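You operate a simulated robot arm through the tools that you are given. There is no shell and no other tool.

You run a simulated robot arm. Do the job below in one go: nothing can be reset, and whatever is moved stays where it is left.

## Task
Coat the top of metal block F73 with marking blue.
Fine: use the orange felt pad and tin; put the pad back and the lid on; leave the other metal block bare. Set down upright: orange felt pad. A coat counts when it lies all over at full strength: go over it till it gets no stronger.

It is judged by the outcome, as a careful person would: the job done as asked, and still so three seconds after it is handed in. It fails if anything else is knocked over, pushed out of place, dropped, spilled or broken. A push-on lid holds only when it is set on centred and level and pressed home; a screw cap is set on level and turned clockwise until tight.

## Robot
A 6-joint arm with a three-finger gripper, fixed in place. Base frame: the origin is at the foot of the arm, x ahead of it, y to its left, z up; the work surface is at about z = 0.9. Lengths are in m, angles in rad, forces in N, time in s.
Its first joint turns from -2.897 to 2.897 rad. Payload 4.89 kg.
The tool frame sits at the grasp point between the pads (the TCP): z along the fingers, y along the line on which they close. The tips reach 0.03 m beyond it. The gripper opens to 0.164 m. The gripper's body begins 0.125 m behind the TCP.
Orientation is that of the tool frame in the base frame, as a unit quaternion [w, x, y, z]. With the fingers straight down and closing along the base's y, the tool's x points along the base's -x, its y along +y and its z along -z.

## Interface
- The arm moves only by the tool send_rows. Its argument "increments" is a list of rows, each an object (a shift or turn left out is 0, a gripper value left out holds the last) with "linear": the shift along the base's x, y, z in m, a list of three; "dr": the turn, a rotation vector about the base's x, y, z in rad, a list of three. In form: [{"linear": [x, y, z], "dr": [rx, ry, rz]}, ...]. A call has 1 to 20 rows; each row is the pose to reach, as a shift and turn from the pose commanded when the call began. "fingers" is the gripper command, from -1 (fully open) to 1 (shut), values between in proportion, set as the call begins (left out, the last holds). Each row takes 0.2 s and may step no farther than 0.05 m and 0.15 rad from the row before; otherwise, or with a gripper value out of range, the whole call is refused. Where a pose cannot be reached the arm comes as near as it can. A force on the tool above 40 N (or 10 N above the force at the start of the call, whichever is more), or a blocked arm, ends the call early, and 0.2 s more pass. The fingers move at their own pace (about 0.108 m/s each) and stop on an object; they squeeze with about 20 N. The grip force told is the motor's: it shows also when the fingers shut on nothing. Time passes only in rows, and 0.2 s behind the last, so rows that repeat a pose let the fingers close. The reply holds the time, the measured pose of the TCP, the force on the tool along the base axes, the opening and the grip force, in the units named above and with some noise, with the torque about the TCP (base axes, N m) and any sound that the robot's microphone picked up, and new pictures: "show" is both (left out), scene, wrist or none.
- Cameras (640 x 400 px; columns grow to the right, rows downward): "scene" is fixed at [0.0412, -0.6575, 1.7048]; the picture's right is [0.69, -0.73, 0.00], its down [-0.32, -0.31, -0.90] and it looks along [0.65, 0.62, -0.45] (base axes); focal length 362 px, centre (320, 200). "wrist" rides on the gripper at [0.076, -0.002, -0.152] in the tool frame; the picture's right is [0.02, 1.00, 0.00], its down [-0.88, 0.02, -0.47] and it looks along [-0.47, 0.01, 0.88] (tool axes); focal length 247 px, centre (320, 200).
- move_column(by): slides the trunk up (or, below 0, down) by that many m; the arm rides with it, the base frame stays. It gives what a move gives, with no picture.
- probe_pixels(camera, pixels): for up to 12 pixels [column, row] of the newest picture of that camera ("zoom" is the newest enlarged one), the place [x, y, z] in the base frame of the surface seen there, good to about 0.003 m, but the place of the scene camera against the robot may be out by one fixed shift of up to 0.025 m in any direction. No time passes.
- close_up(camera, box): a new picture of the part [left, top, right, bottom] of that camera's present view, enlarged. No time passes.
- finish_job(): hands the job in; it is judged then, once.

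Unless the task says otherwise, let go and move clear before handing in.

The tools are called after "Emit:" as name(argument=value, ...) on one line, values as JSON. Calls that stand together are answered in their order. send_rows: Moves the arm, as the interface text tells. Its arguments: {"type":"object","properties":{"increments":{"type":"array","items":{"type":"object","properties":{"linear":{"type":"array","items":{"type":"number"}},"dr":{"type":"array","items":{"type":"number"}}}}},"fingers":{"type":"number"},"show":{"type":"string","enum":["both","scene","wrist","none"]}},"required":["increments"]} The other tools are called the same way: move_column (by) slides the trunk up or down; probe_pixels (camera, pixels) gives the place of the surface under pixels of a picture; close_up (camera, box) takes an enlarged picture of a part of a camera's view; finish_job () hands the job in.

At the start:

```text
time_s: 0.0
tcp_pos: [0.6956, 0.1667, 1.1966]
tool_rot: [0.0, 0.001, 1.0, -0.001]
wrist_force: [-0.5, 0.3, 0.2]
torque: [-0.03, -0.03, 0.02]
width: 0.164
gripper_force: 0.1
trunk travel left (down, up): [-0.175, 0.215]
```

scene: 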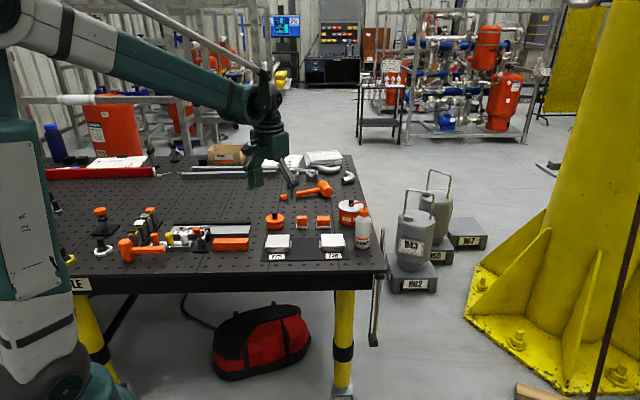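
wrist: 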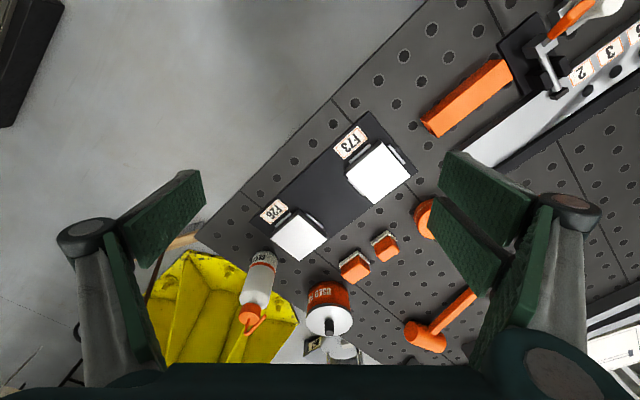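

The pictures show blocks on a dark tray with labels F73 (wrist about 378,170) and F26 (298,235), two small orange items (355,265 and 385,245), an orange round tin (425,215), and others. I'll take close-ups to identify them.

Emit:
close_up(camera="scene", box=[250, 170, 390, 270])

Emit:
close_up(camera="wrist", box=[230, 110, 490, 360])

```text
4.00 times, centred on (320, 220) of scene
```

zoom: 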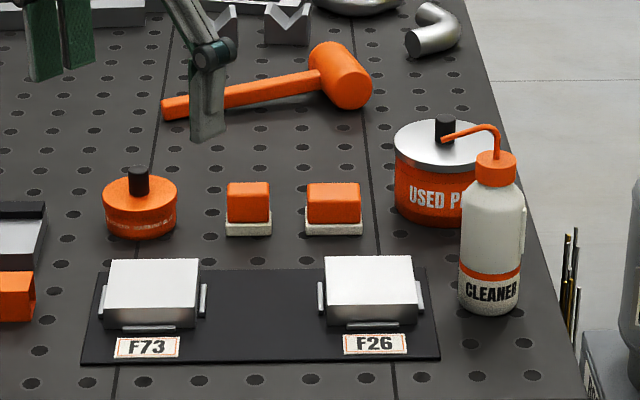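

```text
1.60 times, centred on (360, 235) of wrist
```

zoom: 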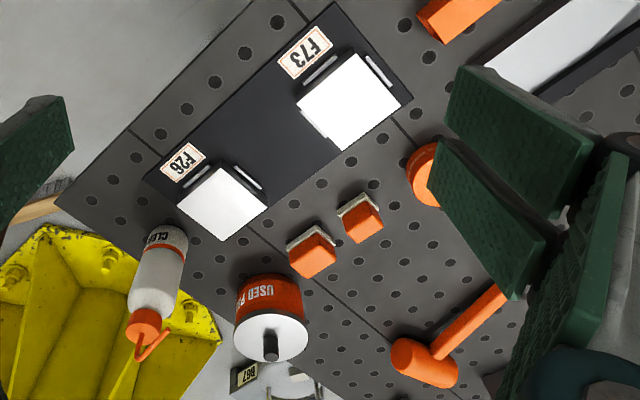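

Two similar orange-topped pads with pale undersides stand between the tin (zoom 139,205) and the "USED P…" can; I need to tell them apart. I'll zoom in further and probe their places.

Emit:
close_up(camera="scene", box=[295, 205, 345, 236])

Emit:
close_up(camera="scene", box=[260, 205, 300, 230])

Emit:
close_up(camera="wrist", box=[330, 220, 410, 290])

Emit:
probe_pixels(camera="wrist", pixels=[[378, 170], [298, 235], [355, 265], [385, 245], [425, 215], [328, 320], [258, 275], [349, 141], [273, 210], [350, 180], [405, 170], [380, 198]])

```text
12.80 times, centred on (320, 220) of scene
```

zoom: 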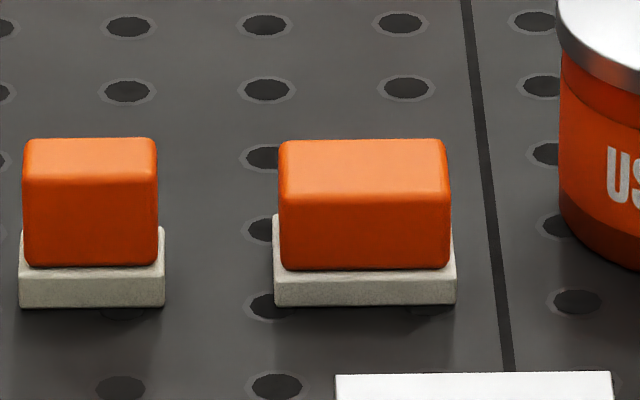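

```text
16.00 times, centred on (280, 218) of scene
```

zoom: 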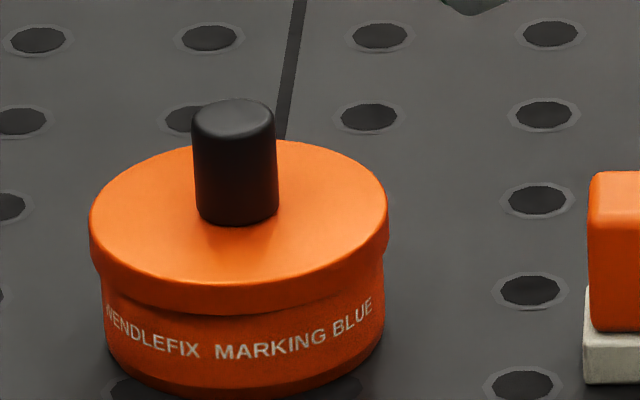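

```text
5.71 times, centred on (370, 255) of wrist
```

zoom: 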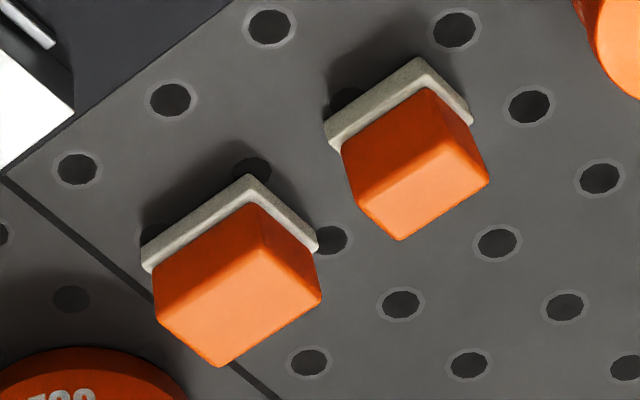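

```text
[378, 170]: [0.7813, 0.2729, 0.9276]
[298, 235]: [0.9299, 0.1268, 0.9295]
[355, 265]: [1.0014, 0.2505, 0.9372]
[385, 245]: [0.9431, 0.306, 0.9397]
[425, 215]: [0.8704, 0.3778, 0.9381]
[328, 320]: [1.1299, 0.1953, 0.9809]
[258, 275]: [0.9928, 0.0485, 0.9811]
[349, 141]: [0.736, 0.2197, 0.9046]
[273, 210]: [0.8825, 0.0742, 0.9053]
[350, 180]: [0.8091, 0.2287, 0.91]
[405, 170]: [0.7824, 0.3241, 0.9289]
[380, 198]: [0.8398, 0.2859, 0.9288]
```

The tin is labelled "…ENDLEFIX MARKING BLUE" and two orange felt-bottomed pads sit at about (0.943,0.306) and (1.00,0.25). I'll move in and turn the hand +45° so the camera looks straight onto the row of items.

Emit:
send_rows(increments=[{"linear": [0.0, 0.02, 0.0], "dr": [0, 0, 0.13]}, {"linear": [0.0, 0.05, 0.0], "dr": [0, 0, 0.26]}, {"linear": [0.0, 0.08, 0.0], "dr": [0, 0, 0.39]}, {"linear": [0.02, 0.1, 0.0], "dr": [0, 0, 0.52]}, {"linear": [0.04, 0.11, 0.0], "dr": [0, 0, 0.65]}, {"linear": [0.06, 0.11, 0.0], "dr": [0, 0, 0.785]}, {"linear": [0.06, 0.11, 0.0], "dr": [0, 0, 0.785]}], fingers=-1)

```text
time_s: 1.6
tcp_pos: [0.7558, 0.2795, 1.1962]
tool_rot: [0.0, -0.383, 0.924, 0.0]
wrist_force: [0.3, 0.0, -0.4]
torque: [-0.01, 0.07, 0.0]
width: 0.1642
gripper_force: 0.0
trunk travel left (down, up): [-0.175, 0.215]
```

scene: 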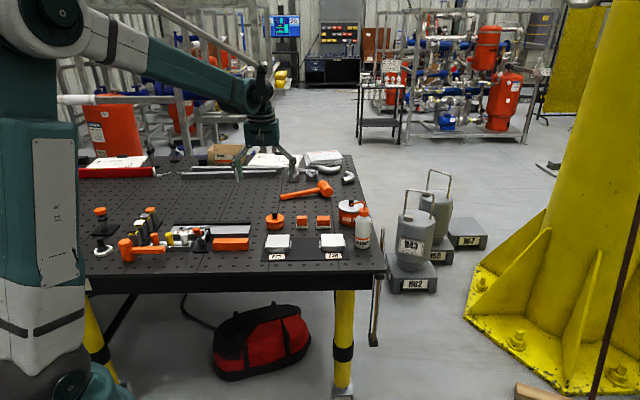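
wrist: 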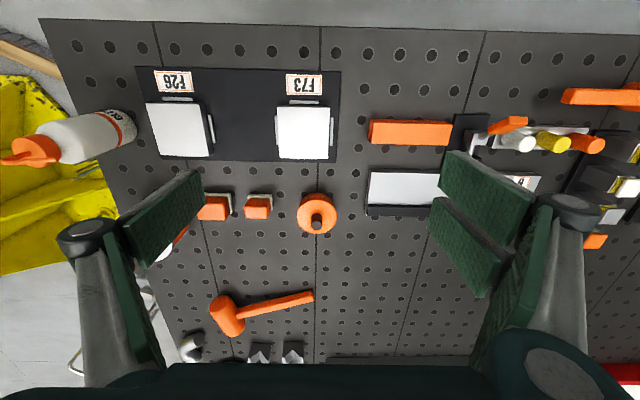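

The view is now lined up: F73 (305,132), tin (317,215), pads (258,207) and (215,207). I'll zoom and probe key points.

Emit:
close_up(camera="wrist", box=[190, 60, 350, 240])

Emit:
probe_pixels(camera="wrist", pixels=[[280, 109], [327, 108], [279, 155], [330, 157], [317, 220], [302, 217], [334, 217], [258, 205], [215, 207], [317, 195], [240, 240], [305, 180]])

```text
2.22 times, centred on (270, 150) of wrist
```

zoom: 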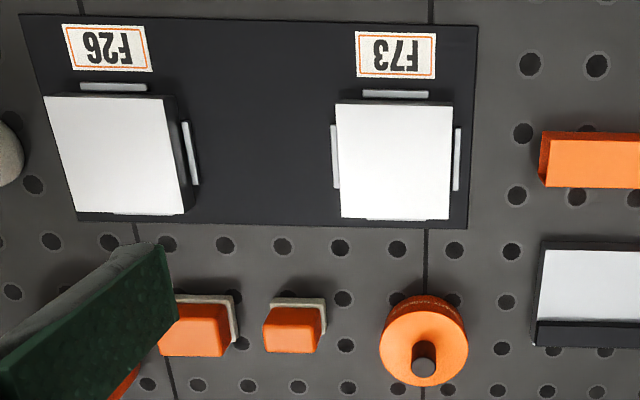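

```text
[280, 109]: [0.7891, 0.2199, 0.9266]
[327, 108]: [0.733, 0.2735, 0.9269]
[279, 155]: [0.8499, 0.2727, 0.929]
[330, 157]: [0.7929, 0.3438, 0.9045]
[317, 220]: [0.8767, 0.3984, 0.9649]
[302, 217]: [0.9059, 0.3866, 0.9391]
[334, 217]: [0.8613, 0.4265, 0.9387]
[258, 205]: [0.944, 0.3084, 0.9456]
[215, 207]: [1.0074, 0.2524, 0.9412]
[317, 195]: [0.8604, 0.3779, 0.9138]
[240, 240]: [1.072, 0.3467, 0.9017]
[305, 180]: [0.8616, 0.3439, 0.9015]
```

F73's top is about 0.08 m square centred near (0.79,0.273,0.928); the tin is near (0.88,0.402), pads near (0.944,0.308) and (1.007,0.252). I'll bring the camera closer to the pads to compare them.

Emit:
send_rows(increments=[{"linear": [0.03, -0.015, -0.02]}, {"linear": [0.06, -0.03, -0.04]}, {"linear": [0.09, -0.045, -0.06]}, {"linear": [0.12, -0.055, -0.08]}, {"linear": [0.14, -0.065, -0.1]}, {"linear": [0.14, -0.065, -0.1]}])

```text
time_s: 3.0
tcp_pos: [0.8959, 0.2132, 1.0948]
tool_rot: [0.0, -0.383, 0.924, 0.0]
wrist_force: [0.5, -0.7, -0.5]
torque: [-0.03, 0.08, 0.01]
width: 0.1639
gripper_force: 0.1
trunk travel left (down, up): [-0.175, 0.215]
```

scene: 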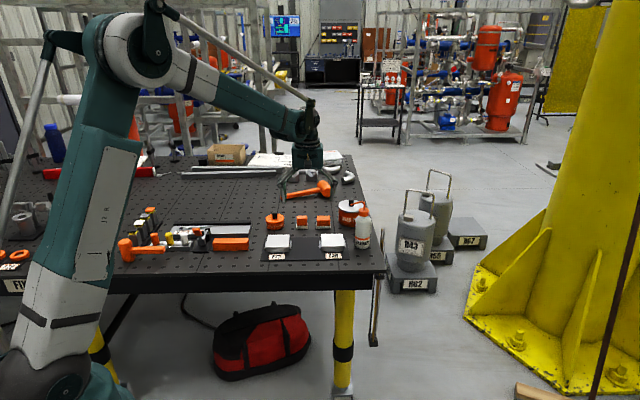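
wrist: 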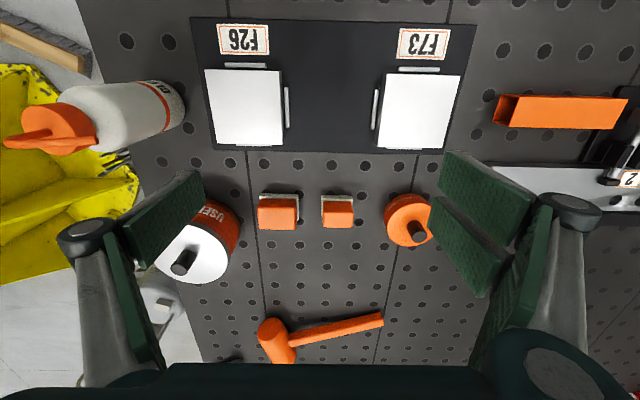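

Both pads are visible now at (278,212) and (338,212). I'll zoom in and probe edges.

Emit:
close_up(camera="wrist", box=[248, 180, 368, 240])

Emit:
probe_pixels(camera="wrist", pixels=[[338, 216], [278, 219], [324, 201], [350, 201], [354, 223], [324, 226], [260, 201], [293, 201], [259, 228], [297, 227], [338, 196], [280, 196]])

Emit:
close_up(camera="wrist", box=[370, 180, 450, 255])

```text
5.33 times, centred on (308, 210) of wrist
```

zoom: 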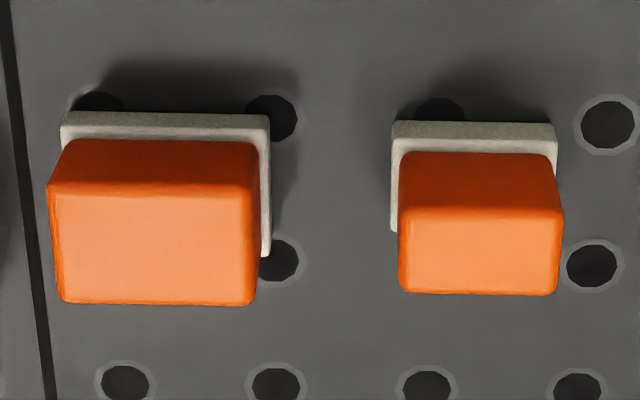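

```text
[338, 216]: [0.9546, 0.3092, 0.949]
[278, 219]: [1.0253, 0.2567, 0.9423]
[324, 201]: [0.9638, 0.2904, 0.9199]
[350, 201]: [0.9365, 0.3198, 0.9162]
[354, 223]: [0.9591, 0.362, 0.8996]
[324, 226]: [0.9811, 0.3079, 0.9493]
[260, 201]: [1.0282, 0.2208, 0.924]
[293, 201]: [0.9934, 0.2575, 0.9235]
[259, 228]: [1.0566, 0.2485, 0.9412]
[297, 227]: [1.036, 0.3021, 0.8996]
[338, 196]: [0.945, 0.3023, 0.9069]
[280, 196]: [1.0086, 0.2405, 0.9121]
```

```text
5.33 times, centred on (410, 218) of wrist
```

zoom: 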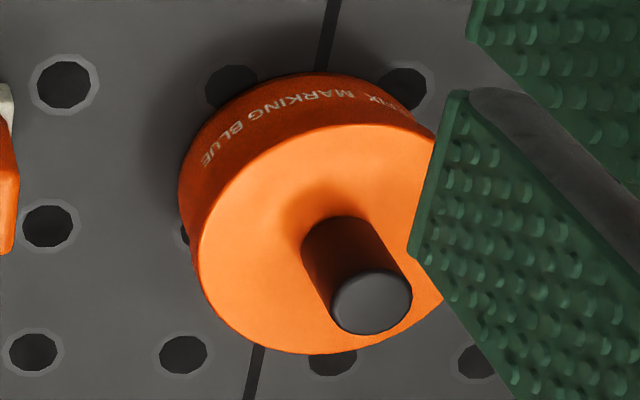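

I'll zoom on each pad again and probe in the enlarged picture for sharper measurements.

Emit:
close_up(camera="wrist", box=[248, 180, 368, 240])

Emit:
probe_pixels(camera="zoom", pixels=[[404, 214], [555, 216], [405, 287], [553, 289], [398, 132], [552, 134], [58, 196], [248, 192], [70, 297], [246, 297], [64, 124], [266, 125]])

```text
5.33 times, centred on (308, 210) of wrist
```

zoom: 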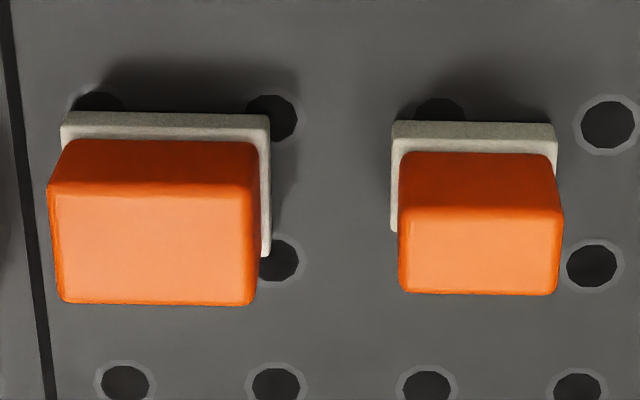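

```text
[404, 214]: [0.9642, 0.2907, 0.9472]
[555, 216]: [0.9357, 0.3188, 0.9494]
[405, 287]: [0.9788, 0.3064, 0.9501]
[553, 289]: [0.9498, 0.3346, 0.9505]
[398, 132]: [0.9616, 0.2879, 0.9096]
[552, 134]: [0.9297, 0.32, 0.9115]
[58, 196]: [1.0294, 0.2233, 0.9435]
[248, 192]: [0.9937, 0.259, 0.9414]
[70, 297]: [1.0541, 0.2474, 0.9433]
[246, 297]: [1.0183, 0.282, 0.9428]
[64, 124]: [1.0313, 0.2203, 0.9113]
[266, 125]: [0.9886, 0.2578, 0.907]
```

Pad 1 (right) has a felt about 0.045×0.027 m with top z≈0.950; pad 2 (left) is about 0.057×0.04 m. Now I'll centre the view on the tin to measure it.

Emit:
send_rows(increments=[{"linear": [-0.025, 0.03, 0.0]}, {"linear": [-0.05, 0.06, 0.0]}, {"linear": [-0.07, 0.09, 0.0]}, {"linear": [-0.08, 0.12, 0.0]}, {"linear": [-0.08, 0.12, 0.0]}], show="wrist")

Emit:
close_up(camera="wrist", box=[260, 150, 380, 250])

```text
time_s: 4.2
tcp_pos: [0.8154, 0.3328, 1.0953]
tool_rot: [-0.001, -0.382, 0.924, -0.001]
wrist_force: [-0.1, 0.5, -0.6]
torque: [-0.06, -0.01, -0.02]
width: 0.1639
gripper_force: 0.0
trunk travel left (down, up): [-0.175, 0.215]
```

wrist: 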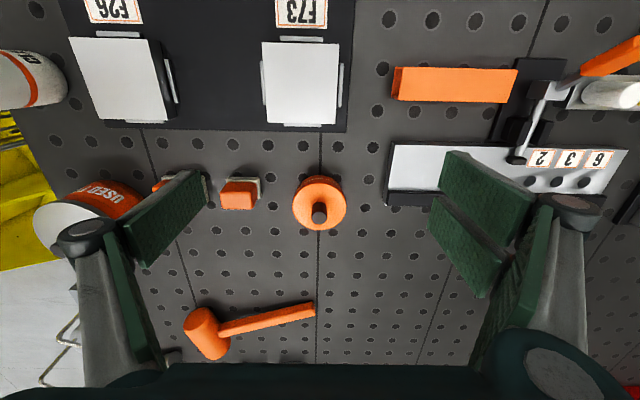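

```text
4.00 times, centred on (320, 200) of wrist
```

zoom: 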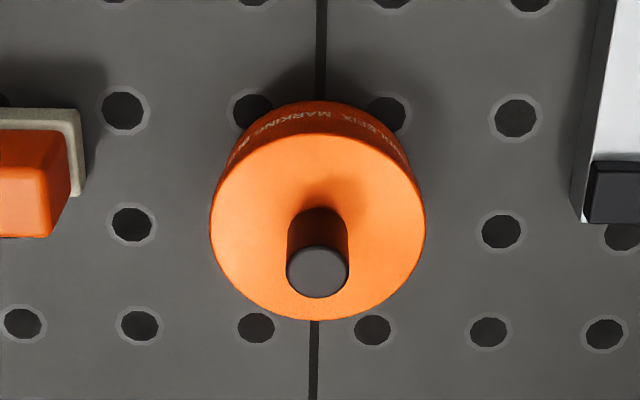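

The tin's lid is fully in view (zoom 318,228) with the black knob (318,272). I'll probe the lid rim, knob top and table around.

Emit:
probe_pixels(camera="zoom", pixels=[[214, 228], [422, 228], [318, 140], [318, 314], [318, 272], [292, 272], [344, 272], [318, 252], [318, 290], [318, 130], [318, 110], [500, 160]])

Emit:
close_up(camera="scene", box=[260, 205, 300, 230])

```text
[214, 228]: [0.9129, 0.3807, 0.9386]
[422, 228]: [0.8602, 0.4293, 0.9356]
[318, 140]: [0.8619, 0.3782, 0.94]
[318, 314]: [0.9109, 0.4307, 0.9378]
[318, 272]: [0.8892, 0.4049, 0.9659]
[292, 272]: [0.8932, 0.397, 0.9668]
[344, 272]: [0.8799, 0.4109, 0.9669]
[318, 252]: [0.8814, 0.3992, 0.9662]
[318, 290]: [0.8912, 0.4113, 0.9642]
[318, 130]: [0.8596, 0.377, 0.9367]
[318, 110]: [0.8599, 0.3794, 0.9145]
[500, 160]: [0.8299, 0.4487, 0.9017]
```

```text
16.00 times, centred on (280, 218) of scene
```

zoom: 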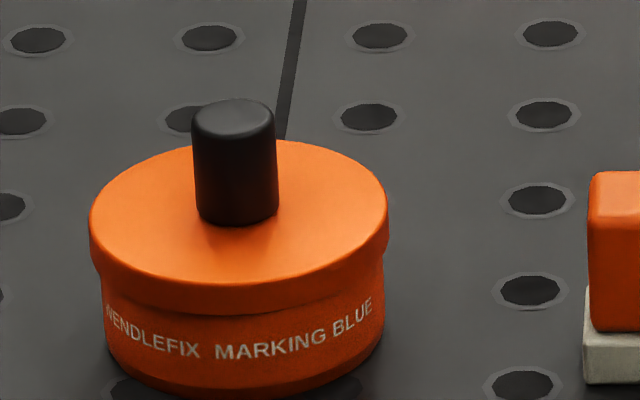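

The tin's lid centre works out at (0.8865,0.405), Ø≈0.072, knob top z≈0.966; only pad 1 (felt ≈0.045×0.027) fits into this tin, so pad 1 is the right one. I'll move over the knob with the fingers part-open.

Emit:
send_rows(increments=[{"linear": [0.024, 0.024, 0.0]}, {"linear": [0.048, 0.048, 0.0]}, {"linear": [0.071, 0.072, 0.0]}, {"linear": [0.071, 0.072, -0.04]}, {"linear": [0.071, 0.072, -0.08]}, {"linear": [0.071, 0.072, -0.08]}], fingers=0.3)

```text
time_s: 5.6
tcp_pos: [0.8857, 0.4061, 1.0172]
tool_rot: [0.0, -0.383, 0.924, 0.001]
wrist_force: [0.1, 0.9, -0.8]
torque: [-0.02, 0.04, 0.01]
width: 0.0573
gripper_force: 0.0
trunk travel left (down, up): [-0.175, 0.215]
```

scene: 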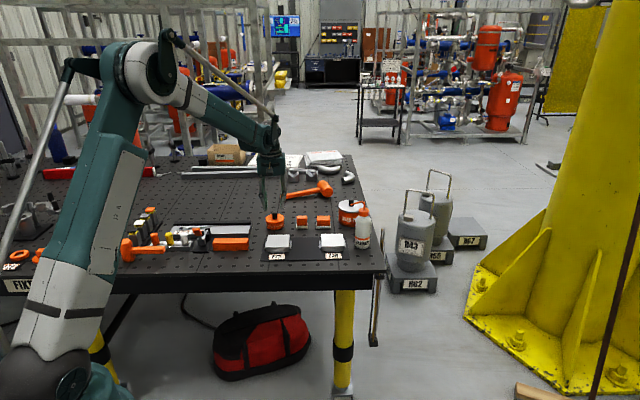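
wrist: 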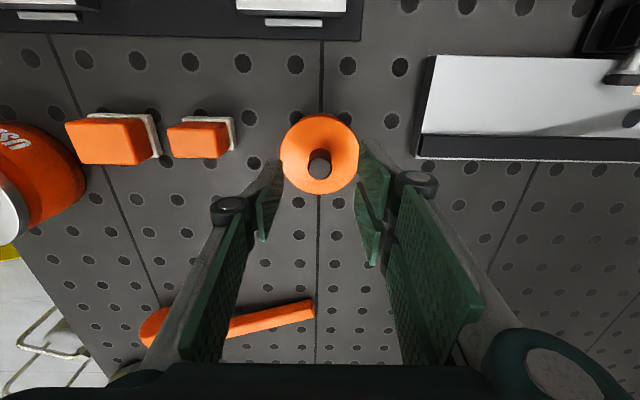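

The fingers straddle the knob (320,165) evenly. I'll go down to knob height and close gently.

Emit:
send_rows(increments=[{"linear": [0.0005, -0.0008, -0.02]}, {"linear": [0.0005, -0.0008, -0.036]}, {"linear": [0.0005, -0.0008, -0.0425]}, {"linear": [0.0005, -0.0008, -0.0425]}], show="wrist")

Emit:
send_rows(increments=[{"linear": [0, 0, 0]}, {"linear": [0, 0, 0]}, {"linear": [0, 0, 0]}], fingers=1, show="both")

```text
time_s: 6.6
tcp_pos: [0.8873, 0.4038, 0.9732]
tool_rot: [0.0, -0.383, 0.924, 0.001]
wrist_force: [-0.6, -1.0, -1.4]
torque: [0.02, 0.02, 0.03]
width: 0.0575
gripper_force: 0.1
trunk travel left (down, up): [-0.175, 0.215]
```

wrist: 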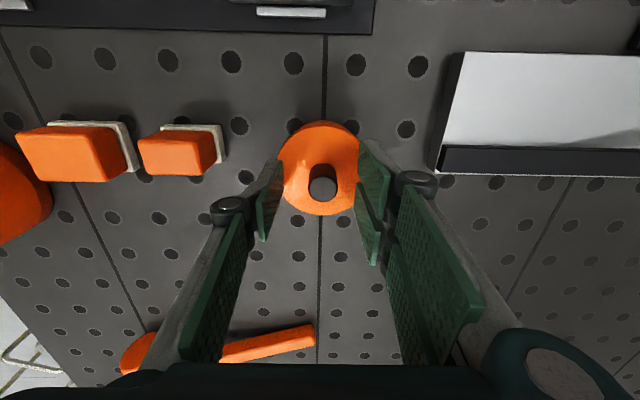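

```text
time_s: 7.4
tcp_pos: [0.8884, 0.4043, 0.9747]
tool_rot: [0.0, -0.383, 0.924, -0.001]
wrist_force: [0.0, 0.9, -0.2]
torque: [0.01, 0.02, 0.01]
width: 0.0205
gripper_force: 19.9
trunk travel left (down, up): [-0.175, 0.215]
heard: snap
```

scene: 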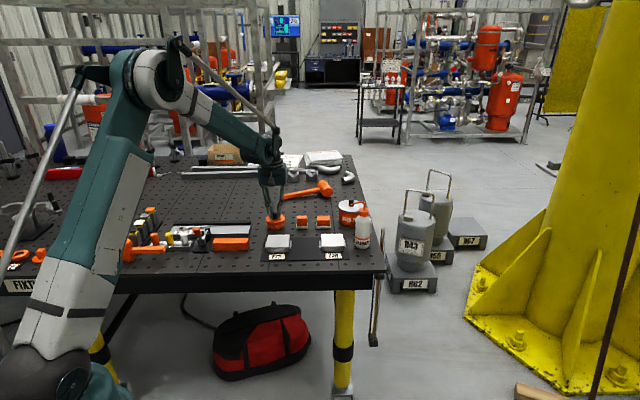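
wrist: 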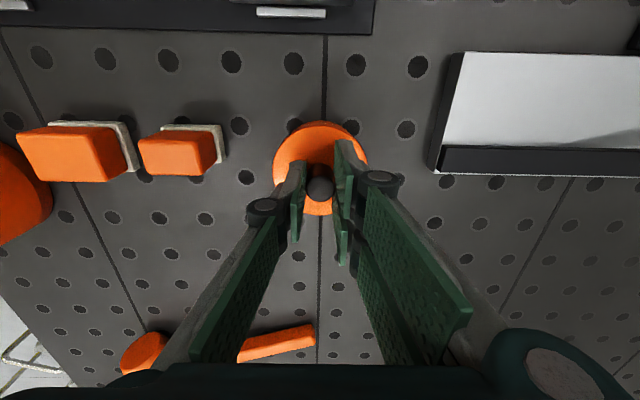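

A snap was heard as the fingers closed on the knob (width 0.0205, 20 N grip) — the lid may have come unseated. I'll lift gently a few millimetres to see whether the tin stays.

Emit:
send_rows(increments=[{"linear": [0, 0, 0.003]}, {"linear": [0, 0, 0.006]}, {"linear": [0, 0, 0.01]}, {"linear": [0, 0, 0.015]}, {"linear": [0, 0, 0.02]}, {"linear": [0, 0, 0.02]}], show="both")

Emit:
close_up(camera="scene", box=[255, 190, 303, 232])

```text
time_s: 8.8
tcp_pos: [0.8872, 0.4034, 0.994]
tool_rot: [-0.001, -0.383, 0.924, 0.0]
wrist_force: [0.3, 0.0, -1.4]
torque: [0.0, 0.02, 0.0]
width: 0.0204
gripper_force: 19.2
trunk travel left (down, up): [-0.175, 0.215]
```

scene: 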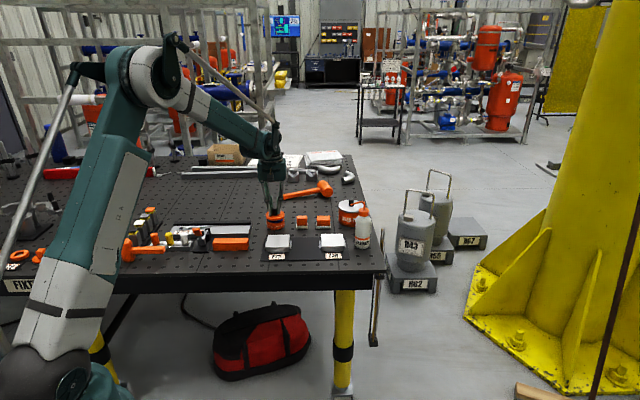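
wrist: 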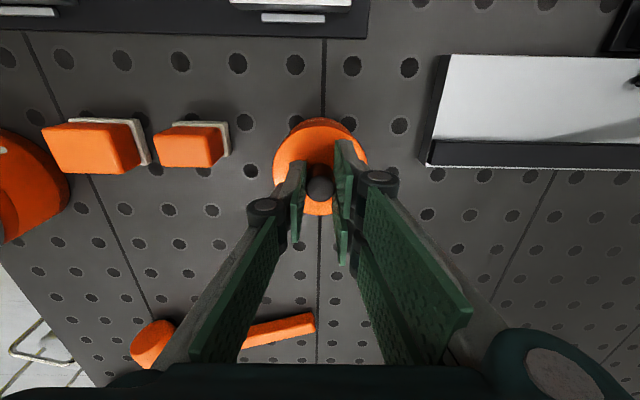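

```text
9.52 times, centred on (279, 211) of scene
```

zoom: 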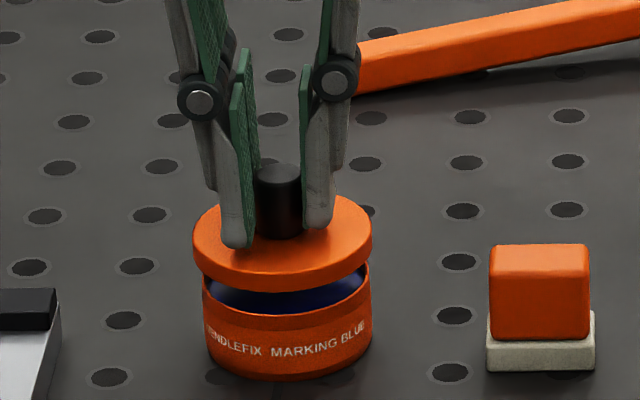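

The lid came off cleanly and the tin stayed put with blue inside. I'll raise it and carry it back over F73 to look at the free table region at the front.

Emit:
send_rows(increments=[{"linear": [0, 0, 0.04]}, {"linear": [0, 0, 0.08]}, {"linear": [-0.035, -0.035, 0.09]}, {"linear": [-0.07, -0.07, 0.09]}, {"linear": [-0.105, -0.105, 0.09]}, {"linear": [-0.14, -0.125, 0.09]}, {"linear": [-0.18, -0.125, 0.09]}, {"linear": [-0.22, -0.12, 0.09]}, {"linear": [-0.25, -0.11, 0.09]}, {"linear": [-0.25, -0.11, 0.09]}], show="both")

```text
refused: row 3 steps farther than a row can; nothing moved
```

Emit:
send_rows(increments=[{"linear": [0, 0, 0.04]}, {"linear": [0, 0, 0.08]}, {"linear": [-0.03, -0.03, 0.09]}, {"linear": [-0.06, -0.06, 0.09]}, {"linear": [-0.09, -0.09, 0.09]}, {"linear": [-0.12, -0.12, 0.09]}, {"linear": [-0.16, -0.12, 0.09]}, {"linear": [-0.2, -0.12, 0.09]}, {"linear": [-0.24, -0.11, 0.09]}, {"linear": [-0.25, -0.11, 0.09]}, {"linear": [-0.25, -0.11, 0.09]}], show="both")

```text
time_s: 11.2
tcp_pos: [0.6351, 0.2948, 1.0843]
tool_rot: [0.0, -0.383, 0.924, 0.0]
wrist_force: [-0.5, 0.7, -0.2]
torque: [0.0, -0.03, -0.02]
width: 0.0205
gripper_force: 19.9
trunk travel left (down, up): [-0.175, 0.215]
```

scene: 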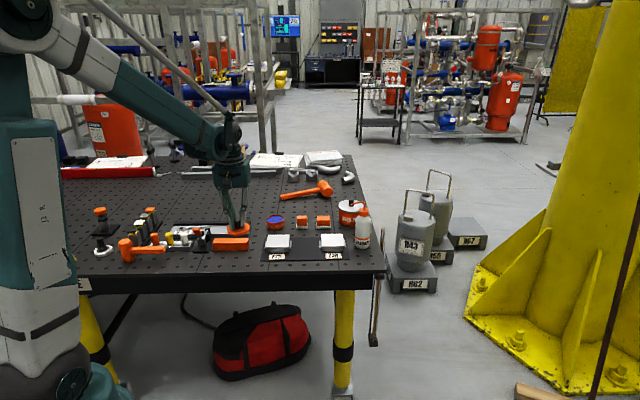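
wrist: 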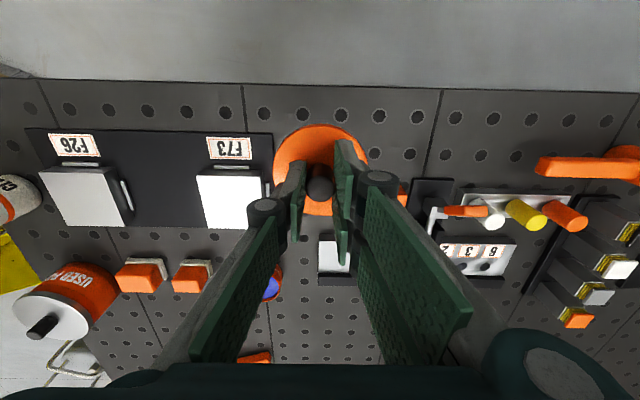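

The tin at (270,285) is open and undisturbed. I'll probe the table front strip and the bar near (400,190) to choose a set-down spot.

Emit:
probe_pixels(camera="wrist", pixels=[[320, 90], [320, 115], [400, 125], [402, 190], [402, 205], [272, 135], [270, 190], [420, 185], [400, 170], [270, 290], [380, 150], [440, 95]])

Emit:
close_up(camera="scene", box=[200, 215, 300, 280])

```text
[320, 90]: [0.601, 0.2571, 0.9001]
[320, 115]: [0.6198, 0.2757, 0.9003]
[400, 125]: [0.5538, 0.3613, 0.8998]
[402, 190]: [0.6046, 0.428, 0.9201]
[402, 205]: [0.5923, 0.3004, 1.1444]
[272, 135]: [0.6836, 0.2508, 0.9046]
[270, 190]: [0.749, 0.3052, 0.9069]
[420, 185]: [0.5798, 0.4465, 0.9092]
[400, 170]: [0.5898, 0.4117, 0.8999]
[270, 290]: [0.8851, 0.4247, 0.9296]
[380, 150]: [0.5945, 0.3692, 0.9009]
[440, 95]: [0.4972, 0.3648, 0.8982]
```

```text
6.15 times, centred on (250, 248) of scene
```

zoom: 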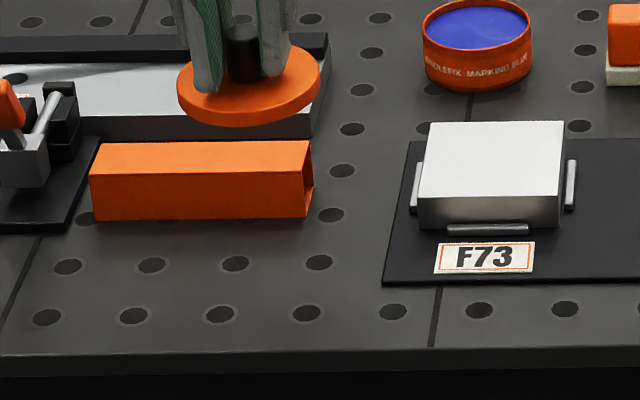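

The free patch lies between the tray corner (0.684,0.251), the bar's front face and the table edge; (0.638,0.308) has clearance all around. I'll lower the lid toward it, creeping at the end.

Emit:
send_rows(increments=[{"linear": [0.003, 0.013, -0.04]}, {"linear": [0.003, 0.013, -0.08]}, {"linear": [0.003, 0.013, -0.11]}, {"linear": [0.003, 0.013, -0.125]}, {"linear": [0.003, 0.013, -0.13]}, {"linear": [0.003, 0.013, -0.13]}], show="both")

Emit:
close_up(camera="scene", box=[200, 215, 300, 280])

```text
time_s: 12.6
tcp_pos: [0.6404, 0.3057, 0.954]
tool_rot: [0.0, -0.382, 0.924, 0.0]
wrist_force: [-0.7, 0.1, 0.7]
torque: [0.01, 0.05, 0.0]
width: 0.0205
gripper_force: 20.1
trunk travel left (down, up): [-0.175, 0.215]
```

scene: 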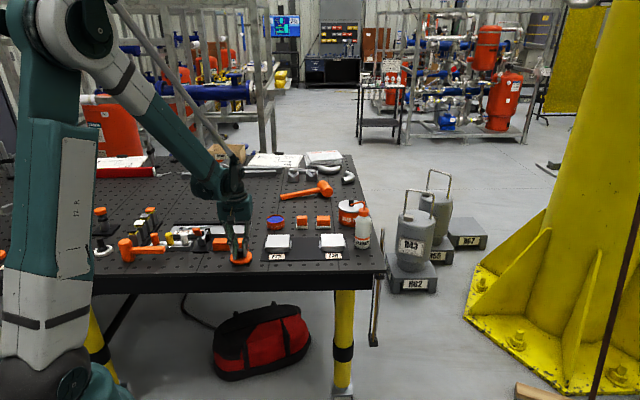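
wrist: 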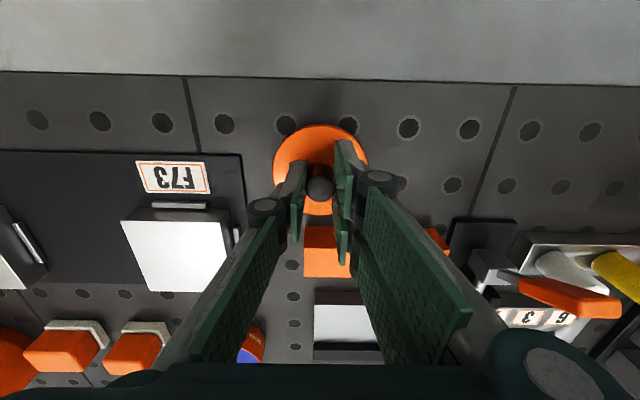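

```text
6.15 times, centred on (250, 248) of scene
```

zoom: 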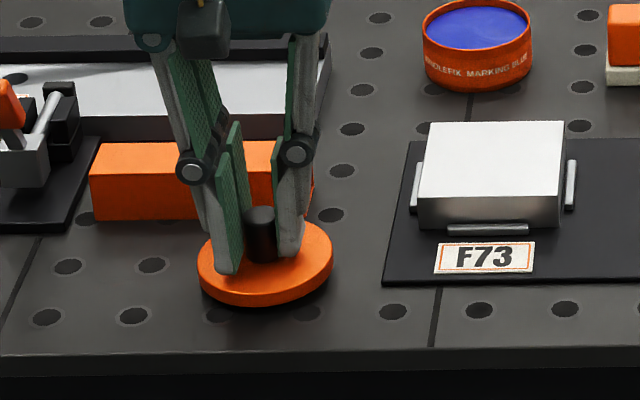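

The lid is just above a clear patch. I'll creep down in 2 mm steps while watching the force.

Emit:
send_rows(increments=[{"linear": [0, 0, -0.002]}, {"linear": [0, 0, -0.004]}, {"linear": [0, 0, -0.005]}, {"linear": [0, 0, -0.005]}], show="none")

```text
time_s: 13.6
tcp_pos: [0.6401, 0.3054, 0.9492]
tool_rot: [0.0, -0.382, 0.924, 0.0]
wrist_force: [1.1, -0.8, -0.7]
torque: [0.03, -0.01, -0.04]
width: 0.0205
gripper_force: 19.5
trunk travel left (down, up): [-0.175, 0.215]
```

Emit:
send_rows(increments=[{"linear": [0, 0, -0.001]}, {"linear": [0, 0, -0.002]}, {"linear": [0, 0, -0.003]}, {"linear": [0, 0, -0.003]}], show="none")

```text
time_s: 14.6
tcp_pos: [0.6382, 0.3074, 0.9452]
tool_rot: [0.0, -0.383, 0.924, 0.0]
wrist_force: [-0.4, 3.8, 7.9]
torque: [0.09, 0.0, -0.02]
width: 0.0204
gripper_force: 19.7
trunk travel left (down, up): [-0.175, 0.215]
```

Contact shows 7.9 N up, so the lid sits on the table. I'll open the fingers and rise.

Emit:
send_rows(increments=[{"linear": [0, 0, 0.0]}, {"linear": [0, 0, 0.0]}, {"linear": [0, 0, 0.0]}], fingers=0.3, show="none")

Emit:
send_rows(increments=[{"linear": [0, 0, 0.03]}, {"linear": [0, 0, 0.07]}, {"linear": [0, 0, 0.11]}, {"linear": [0.02, 0.02, 0.14]}, {"linear": [0.05, 0.03, 0.15]}, {"linear": [0.09, 0.03, 0.15]}, {"linear": [0.13, 0.02, 0.15]}, {"linear": [0.17, 0.0, 0.15]}, {"linear": [0.21, -0.02, 0.15]}, {"linear": [0.25, -0.04, 0.15]}, {"linear": [0.25, -0.04, 0.15]}], show="both")

```text
time_s: 15.4
tcp_pos: [0.6402, 0.3078, 0.9455]
tool_rot: [0.0, -0.383, 0.924, 0.0]
wrist_force: [-0.1, 1.4, -0.7]
torque: [-0.01, 0.03, 0.0]
width: 0.0573
gripper_force: 0.2
trunk travel left (down, up): [-0.175, 0.215]
```

```text
time_s: 17.8
tcp_pos: [0.8929, 0.2651, 1.0959]
tool_rot: [0.0, -0.382, 0.924, 0.0]
wrist_force: [0.8, -0.2, -0.4]
torque: [0.05, 0.11, -0.05]
width: 0.0573
gripper_force: 0.1
trunk travel left (down, up): [-0.175, 0.215]
```

scene: 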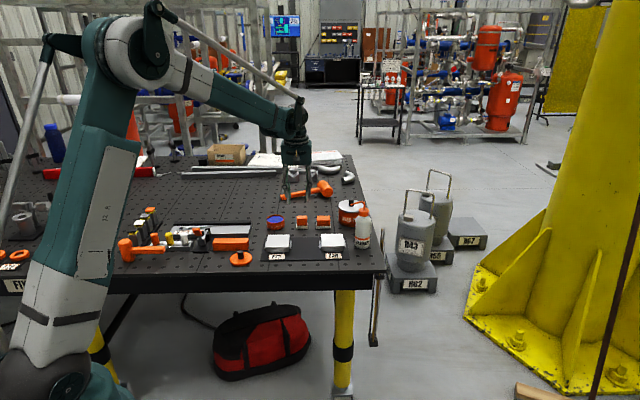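
wrist: 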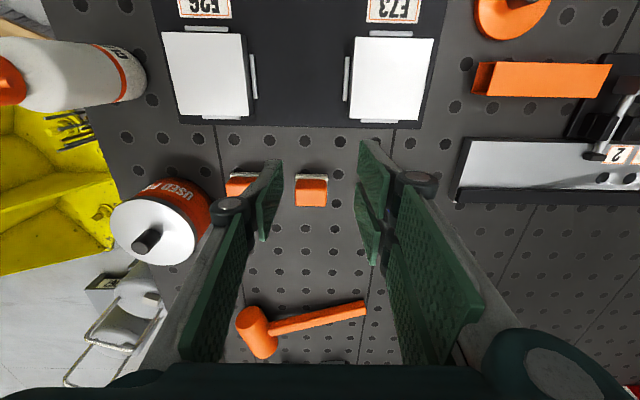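

Lid set at scene (241,258), upright. Pad 1 is at wrist (312,190); I'll zoom and measure it accurately.

Emit:
close_up(camera="wrist", box=[280, 165, 344, 215])

Emit:
close_up(camera="scene", box=[255, 205, 303, 235])

```text
8.00 times, centred on (312, 190) of wrist
```

zoom: 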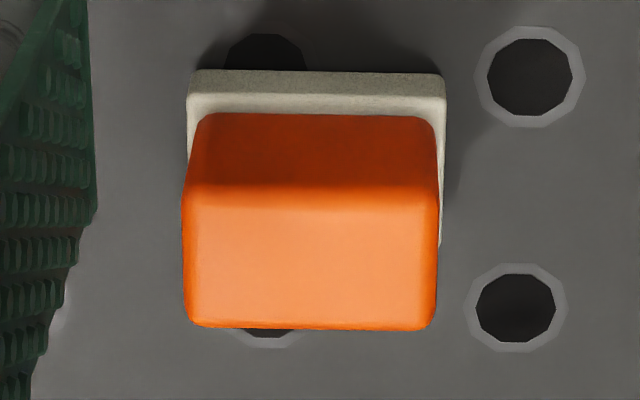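

```text
13.33 times, centred on (279, 220) of scene
```

zoom: 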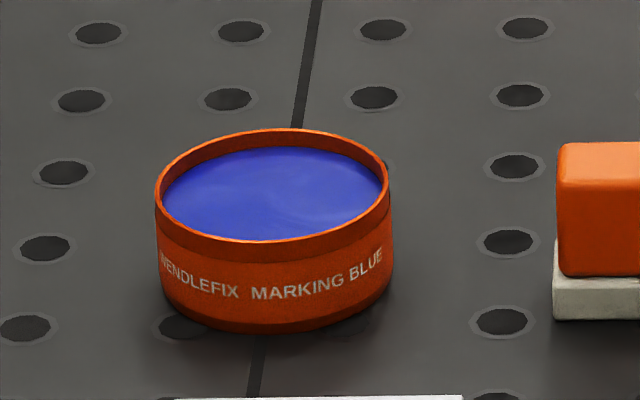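

The tin's ink sits a little below the rim. I'll probe it in the scene zoom, and the pad in a fresh wrist zoom afterward.

Emit:
probe_pixels(camera="zoom", pixels=[[272, 195], [200, 195], [350, 195], [272, 160], [272, 230], [157, 190], [388, 190], [272, 130], [272, 243], [272, 310], [480, 300], [620, 155]])

Emit:
close_up(camera="wrist", box=[280, 165, 344, 215])

```text
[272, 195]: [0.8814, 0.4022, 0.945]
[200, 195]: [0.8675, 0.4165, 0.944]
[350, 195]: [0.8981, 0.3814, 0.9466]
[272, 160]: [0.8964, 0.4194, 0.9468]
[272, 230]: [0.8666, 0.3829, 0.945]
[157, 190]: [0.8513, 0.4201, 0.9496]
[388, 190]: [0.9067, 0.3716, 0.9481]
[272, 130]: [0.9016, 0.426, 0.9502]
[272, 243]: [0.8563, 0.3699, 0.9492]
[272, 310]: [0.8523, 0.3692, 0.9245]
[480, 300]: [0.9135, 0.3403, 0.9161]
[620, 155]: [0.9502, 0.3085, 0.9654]
```

```text
8.00 times, centred on (312, 190) of wrist
```

zoom: 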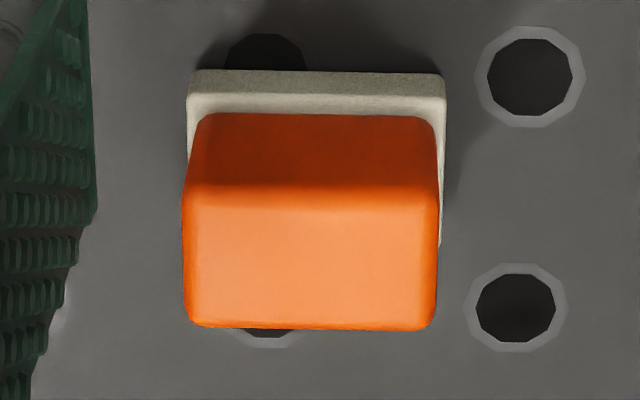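

Relative to the table reading, the ink is at z≈0.930 and the rim at ≈0.934. Now probe the pad in the wrist zoom.

Emit:
probe_pixels(camera="zoom", pixels=[[195, 205], [428, 205], [195, 315], [428, 317], [312, 205], [312, 318], [190, 260], [433, 260], [195, 100], [440, 100], [312, 260], [530, 310]])

```text
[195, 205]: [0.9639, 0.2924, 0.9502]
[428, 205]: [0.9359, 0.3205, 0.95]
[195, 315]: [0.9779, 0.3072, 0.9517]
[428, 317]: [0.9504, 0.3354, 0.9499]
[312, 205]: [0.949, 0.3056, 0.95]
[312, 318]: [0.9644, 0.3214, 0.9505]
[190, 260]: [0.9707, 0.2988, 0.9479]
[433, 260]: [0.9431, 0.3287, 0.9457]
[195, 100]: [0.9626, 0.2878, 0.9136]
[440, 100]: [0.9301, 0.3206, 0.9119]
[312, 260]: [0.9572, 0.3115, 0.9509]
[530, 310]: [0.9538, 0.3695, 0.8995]
```

Pad 1's handle centre is (0.957,0.3137), top z 0.950, aligned exactly at 45°. It's at radius ~1.007, so I'll go above it tool-down and see whether the arm really reaches.

Emit:
send_rows(increments=[{"linear": [0.022, 0.015, -0.02]}, {"linear": [0.045, 0.031, -0.04]}, {"linear": [0.067, 0.0467, -0.06]}, {"linear": [0.067, 0.0467, -0.07]}, {"linear": [0.067, 0.0467, -0.07]}], fingers=0.22, show="both")

```text
time_s: 19.0
tcp_pos: [0.959, 0.3135, 1.026]
tool_rot: [0.0, -0.383, 0.924, 0.0]
wrist_force: [0.6, 0.1, -1.0]
torque: [-0.05, 0.08, 0.03]
width: 0.0642
gripper_force: 0.1
trunk travel left (down, up): [-0.175, 0.215]
```

scene: 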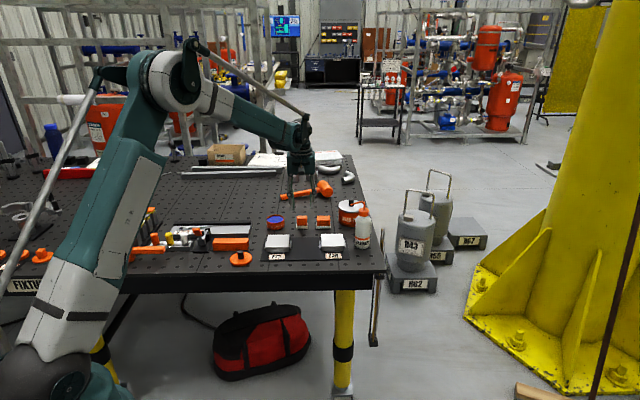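
wrist: 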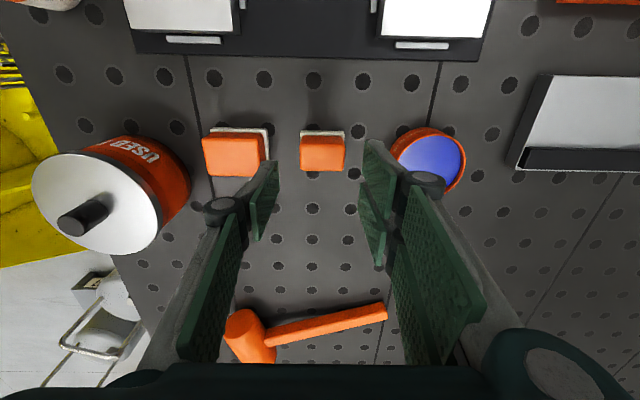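

The arm reached directly above pad 1 tool-down (0.959,0.3135,1.026), with the pad (322,152) centred between the fingers. I'll descend to handle height.

Emit:
send_rows(increments=[{"linear": [0.0, 0.0, -0.03]}, {"linear": [0.0, 0.0, -0.055]}, {"linear": [0.0, 0.0, -0.07]}, {"linear": [0.0, 0.0, -0.077]}, {"linear": [0.0, 0.0, -0.077]}], show="both")

Emit:
close_up(camera="scene", box=[270, 190, 350, 240])

```text
time_s: 20.2
tcp_pos: [0.9576, 0.313, 0.9485]
tool_rot: [0.0, -0.382, 0.924, 0.001]
wrist_force: [0.5, -0.1, -0.1]
torque: [-0.02, 0.02, 0.03]
width: 0.064
gripper_force: 0.0
trunk travel left (down, up): [-0.175, 0.215]
```

scene: 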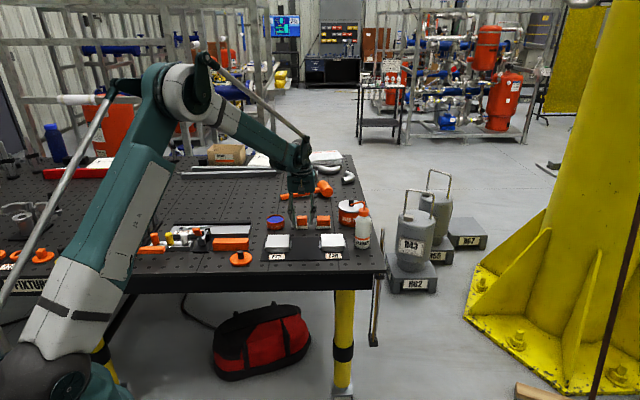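
wrist: 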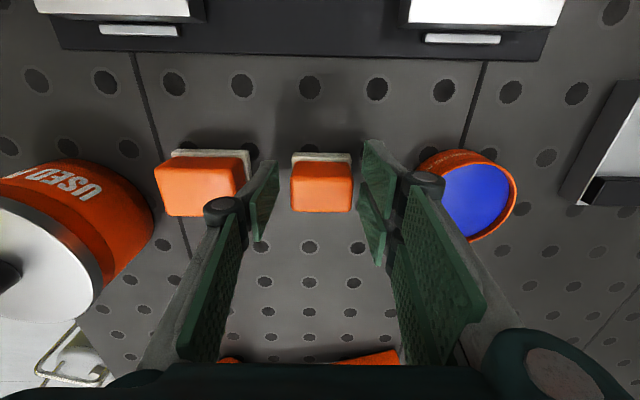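

```text
8.00 times, centred on (310, 215) of scene
```

zoom: 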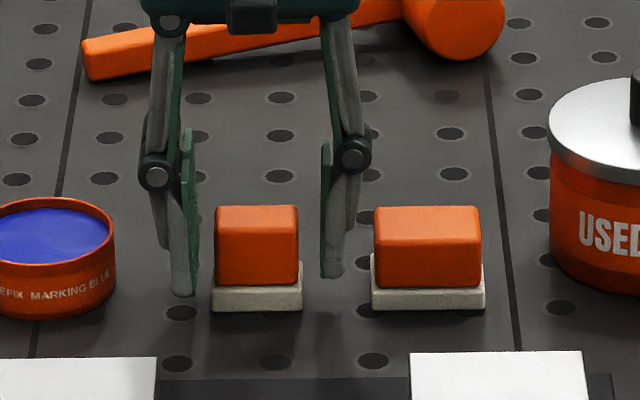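

The fingers straddle pad 1 with clearance to pad 2 and the tin. I'll zoom on the pad in the wrist view to check fore-aft centring before closing.

Emit:
close_up(camera="wrist", box=[256, 130, 400, 240])

Emit:
probe_pixels(camera="wrist", pixels=[[321, 170], [321, 188], [321, 207], [296, 188], [347, 188], [321, 156]])

```text
3.64 times, centred on (328, 185) of wrist
```

zoom: 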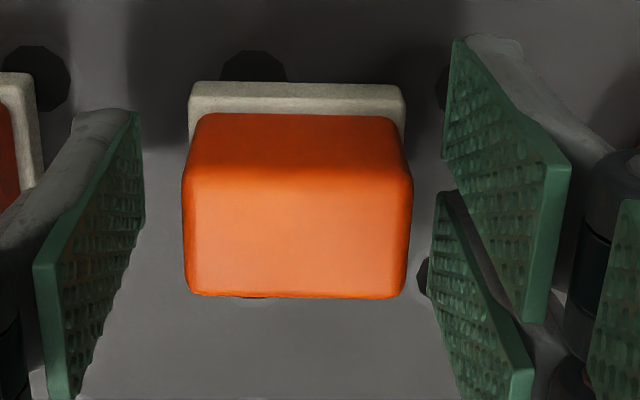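

```text
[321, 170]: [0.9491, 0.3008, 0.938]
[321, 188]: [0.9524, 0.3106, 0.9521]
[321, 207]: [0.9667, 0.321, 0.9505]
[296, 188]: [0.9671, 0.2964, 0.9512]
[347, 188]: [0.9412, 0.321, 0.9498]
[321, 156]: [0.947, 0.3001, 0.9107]
```

The pad's top face is centred on the tool axis (about 321.7,194). I'll close the fingers on it.

Emit:
send_rows(increments=[{"linear": [0, 0, 0]}, {"linear": [0, 0, 0]}, {"linear": [0, 0, 0]}], fingers=1, show="wrist")

```text
time_s: 21.0
tcp_pos: [0.957, 0.3127, 0.9492]
tool_rot: [0.0, -0.383, 0.924, 0.0]
wrist_force: [0.5, 0.0, -0.6]
torque: [0.0, -0.02, -0.02]
width: 0.0434
gripper_force: 20.1
trunk travel left (down, up): [-0.175, 0.215]
```

wrist: 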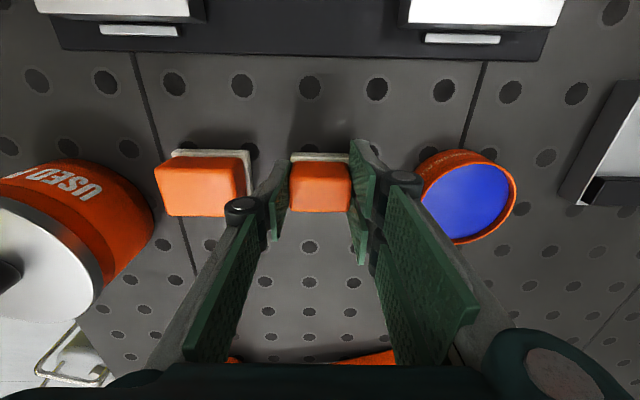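

Grip is firm (width 0.0434, 20 N). I'll lift straight up 6 cm and look at the felt and tin.

Emit:
send_rows(increments=[{"linear": [0, 0, 0.01]}, {"linear": [0, 0, 0.03]}, {"linear": [0, 0, 0.06]}, {"linear": [-0.02, 0.02, 0.07]}, {"linear": [-0.02, 0.02, 0.07]}], show="both")

Emit:
close_up(camera="scene", box=[260, 180, 340, 240])

```text
time_s: 22.2
tcp_pos: [0.9359, 0.3353, 1.0213]
tool_rot: [0.001, -0.383, 0.924, 0.0]
wrist_force: [-0.1, -0.3, 0.2]
torque: [0.03, -0.08, -0.04]
width: 0.0433
gripper_force: 19.8
trunk travel left (down, up): [-0.175, 0.215]
```

scene: 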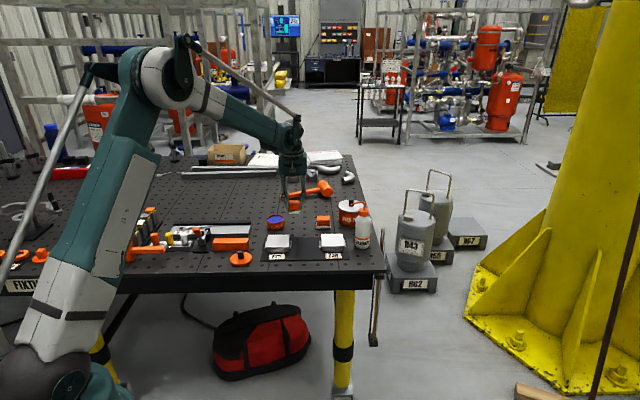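
wrist: 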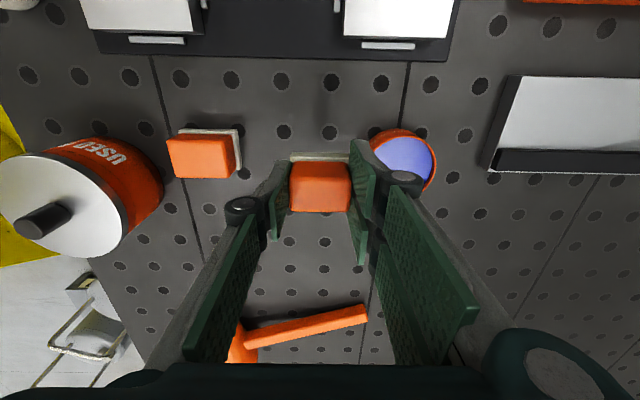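

```text
6.67 times, centred on (300, 210) of scene
```

zoom: 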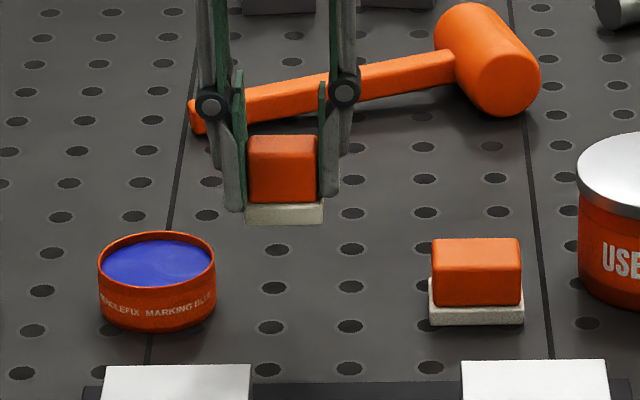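

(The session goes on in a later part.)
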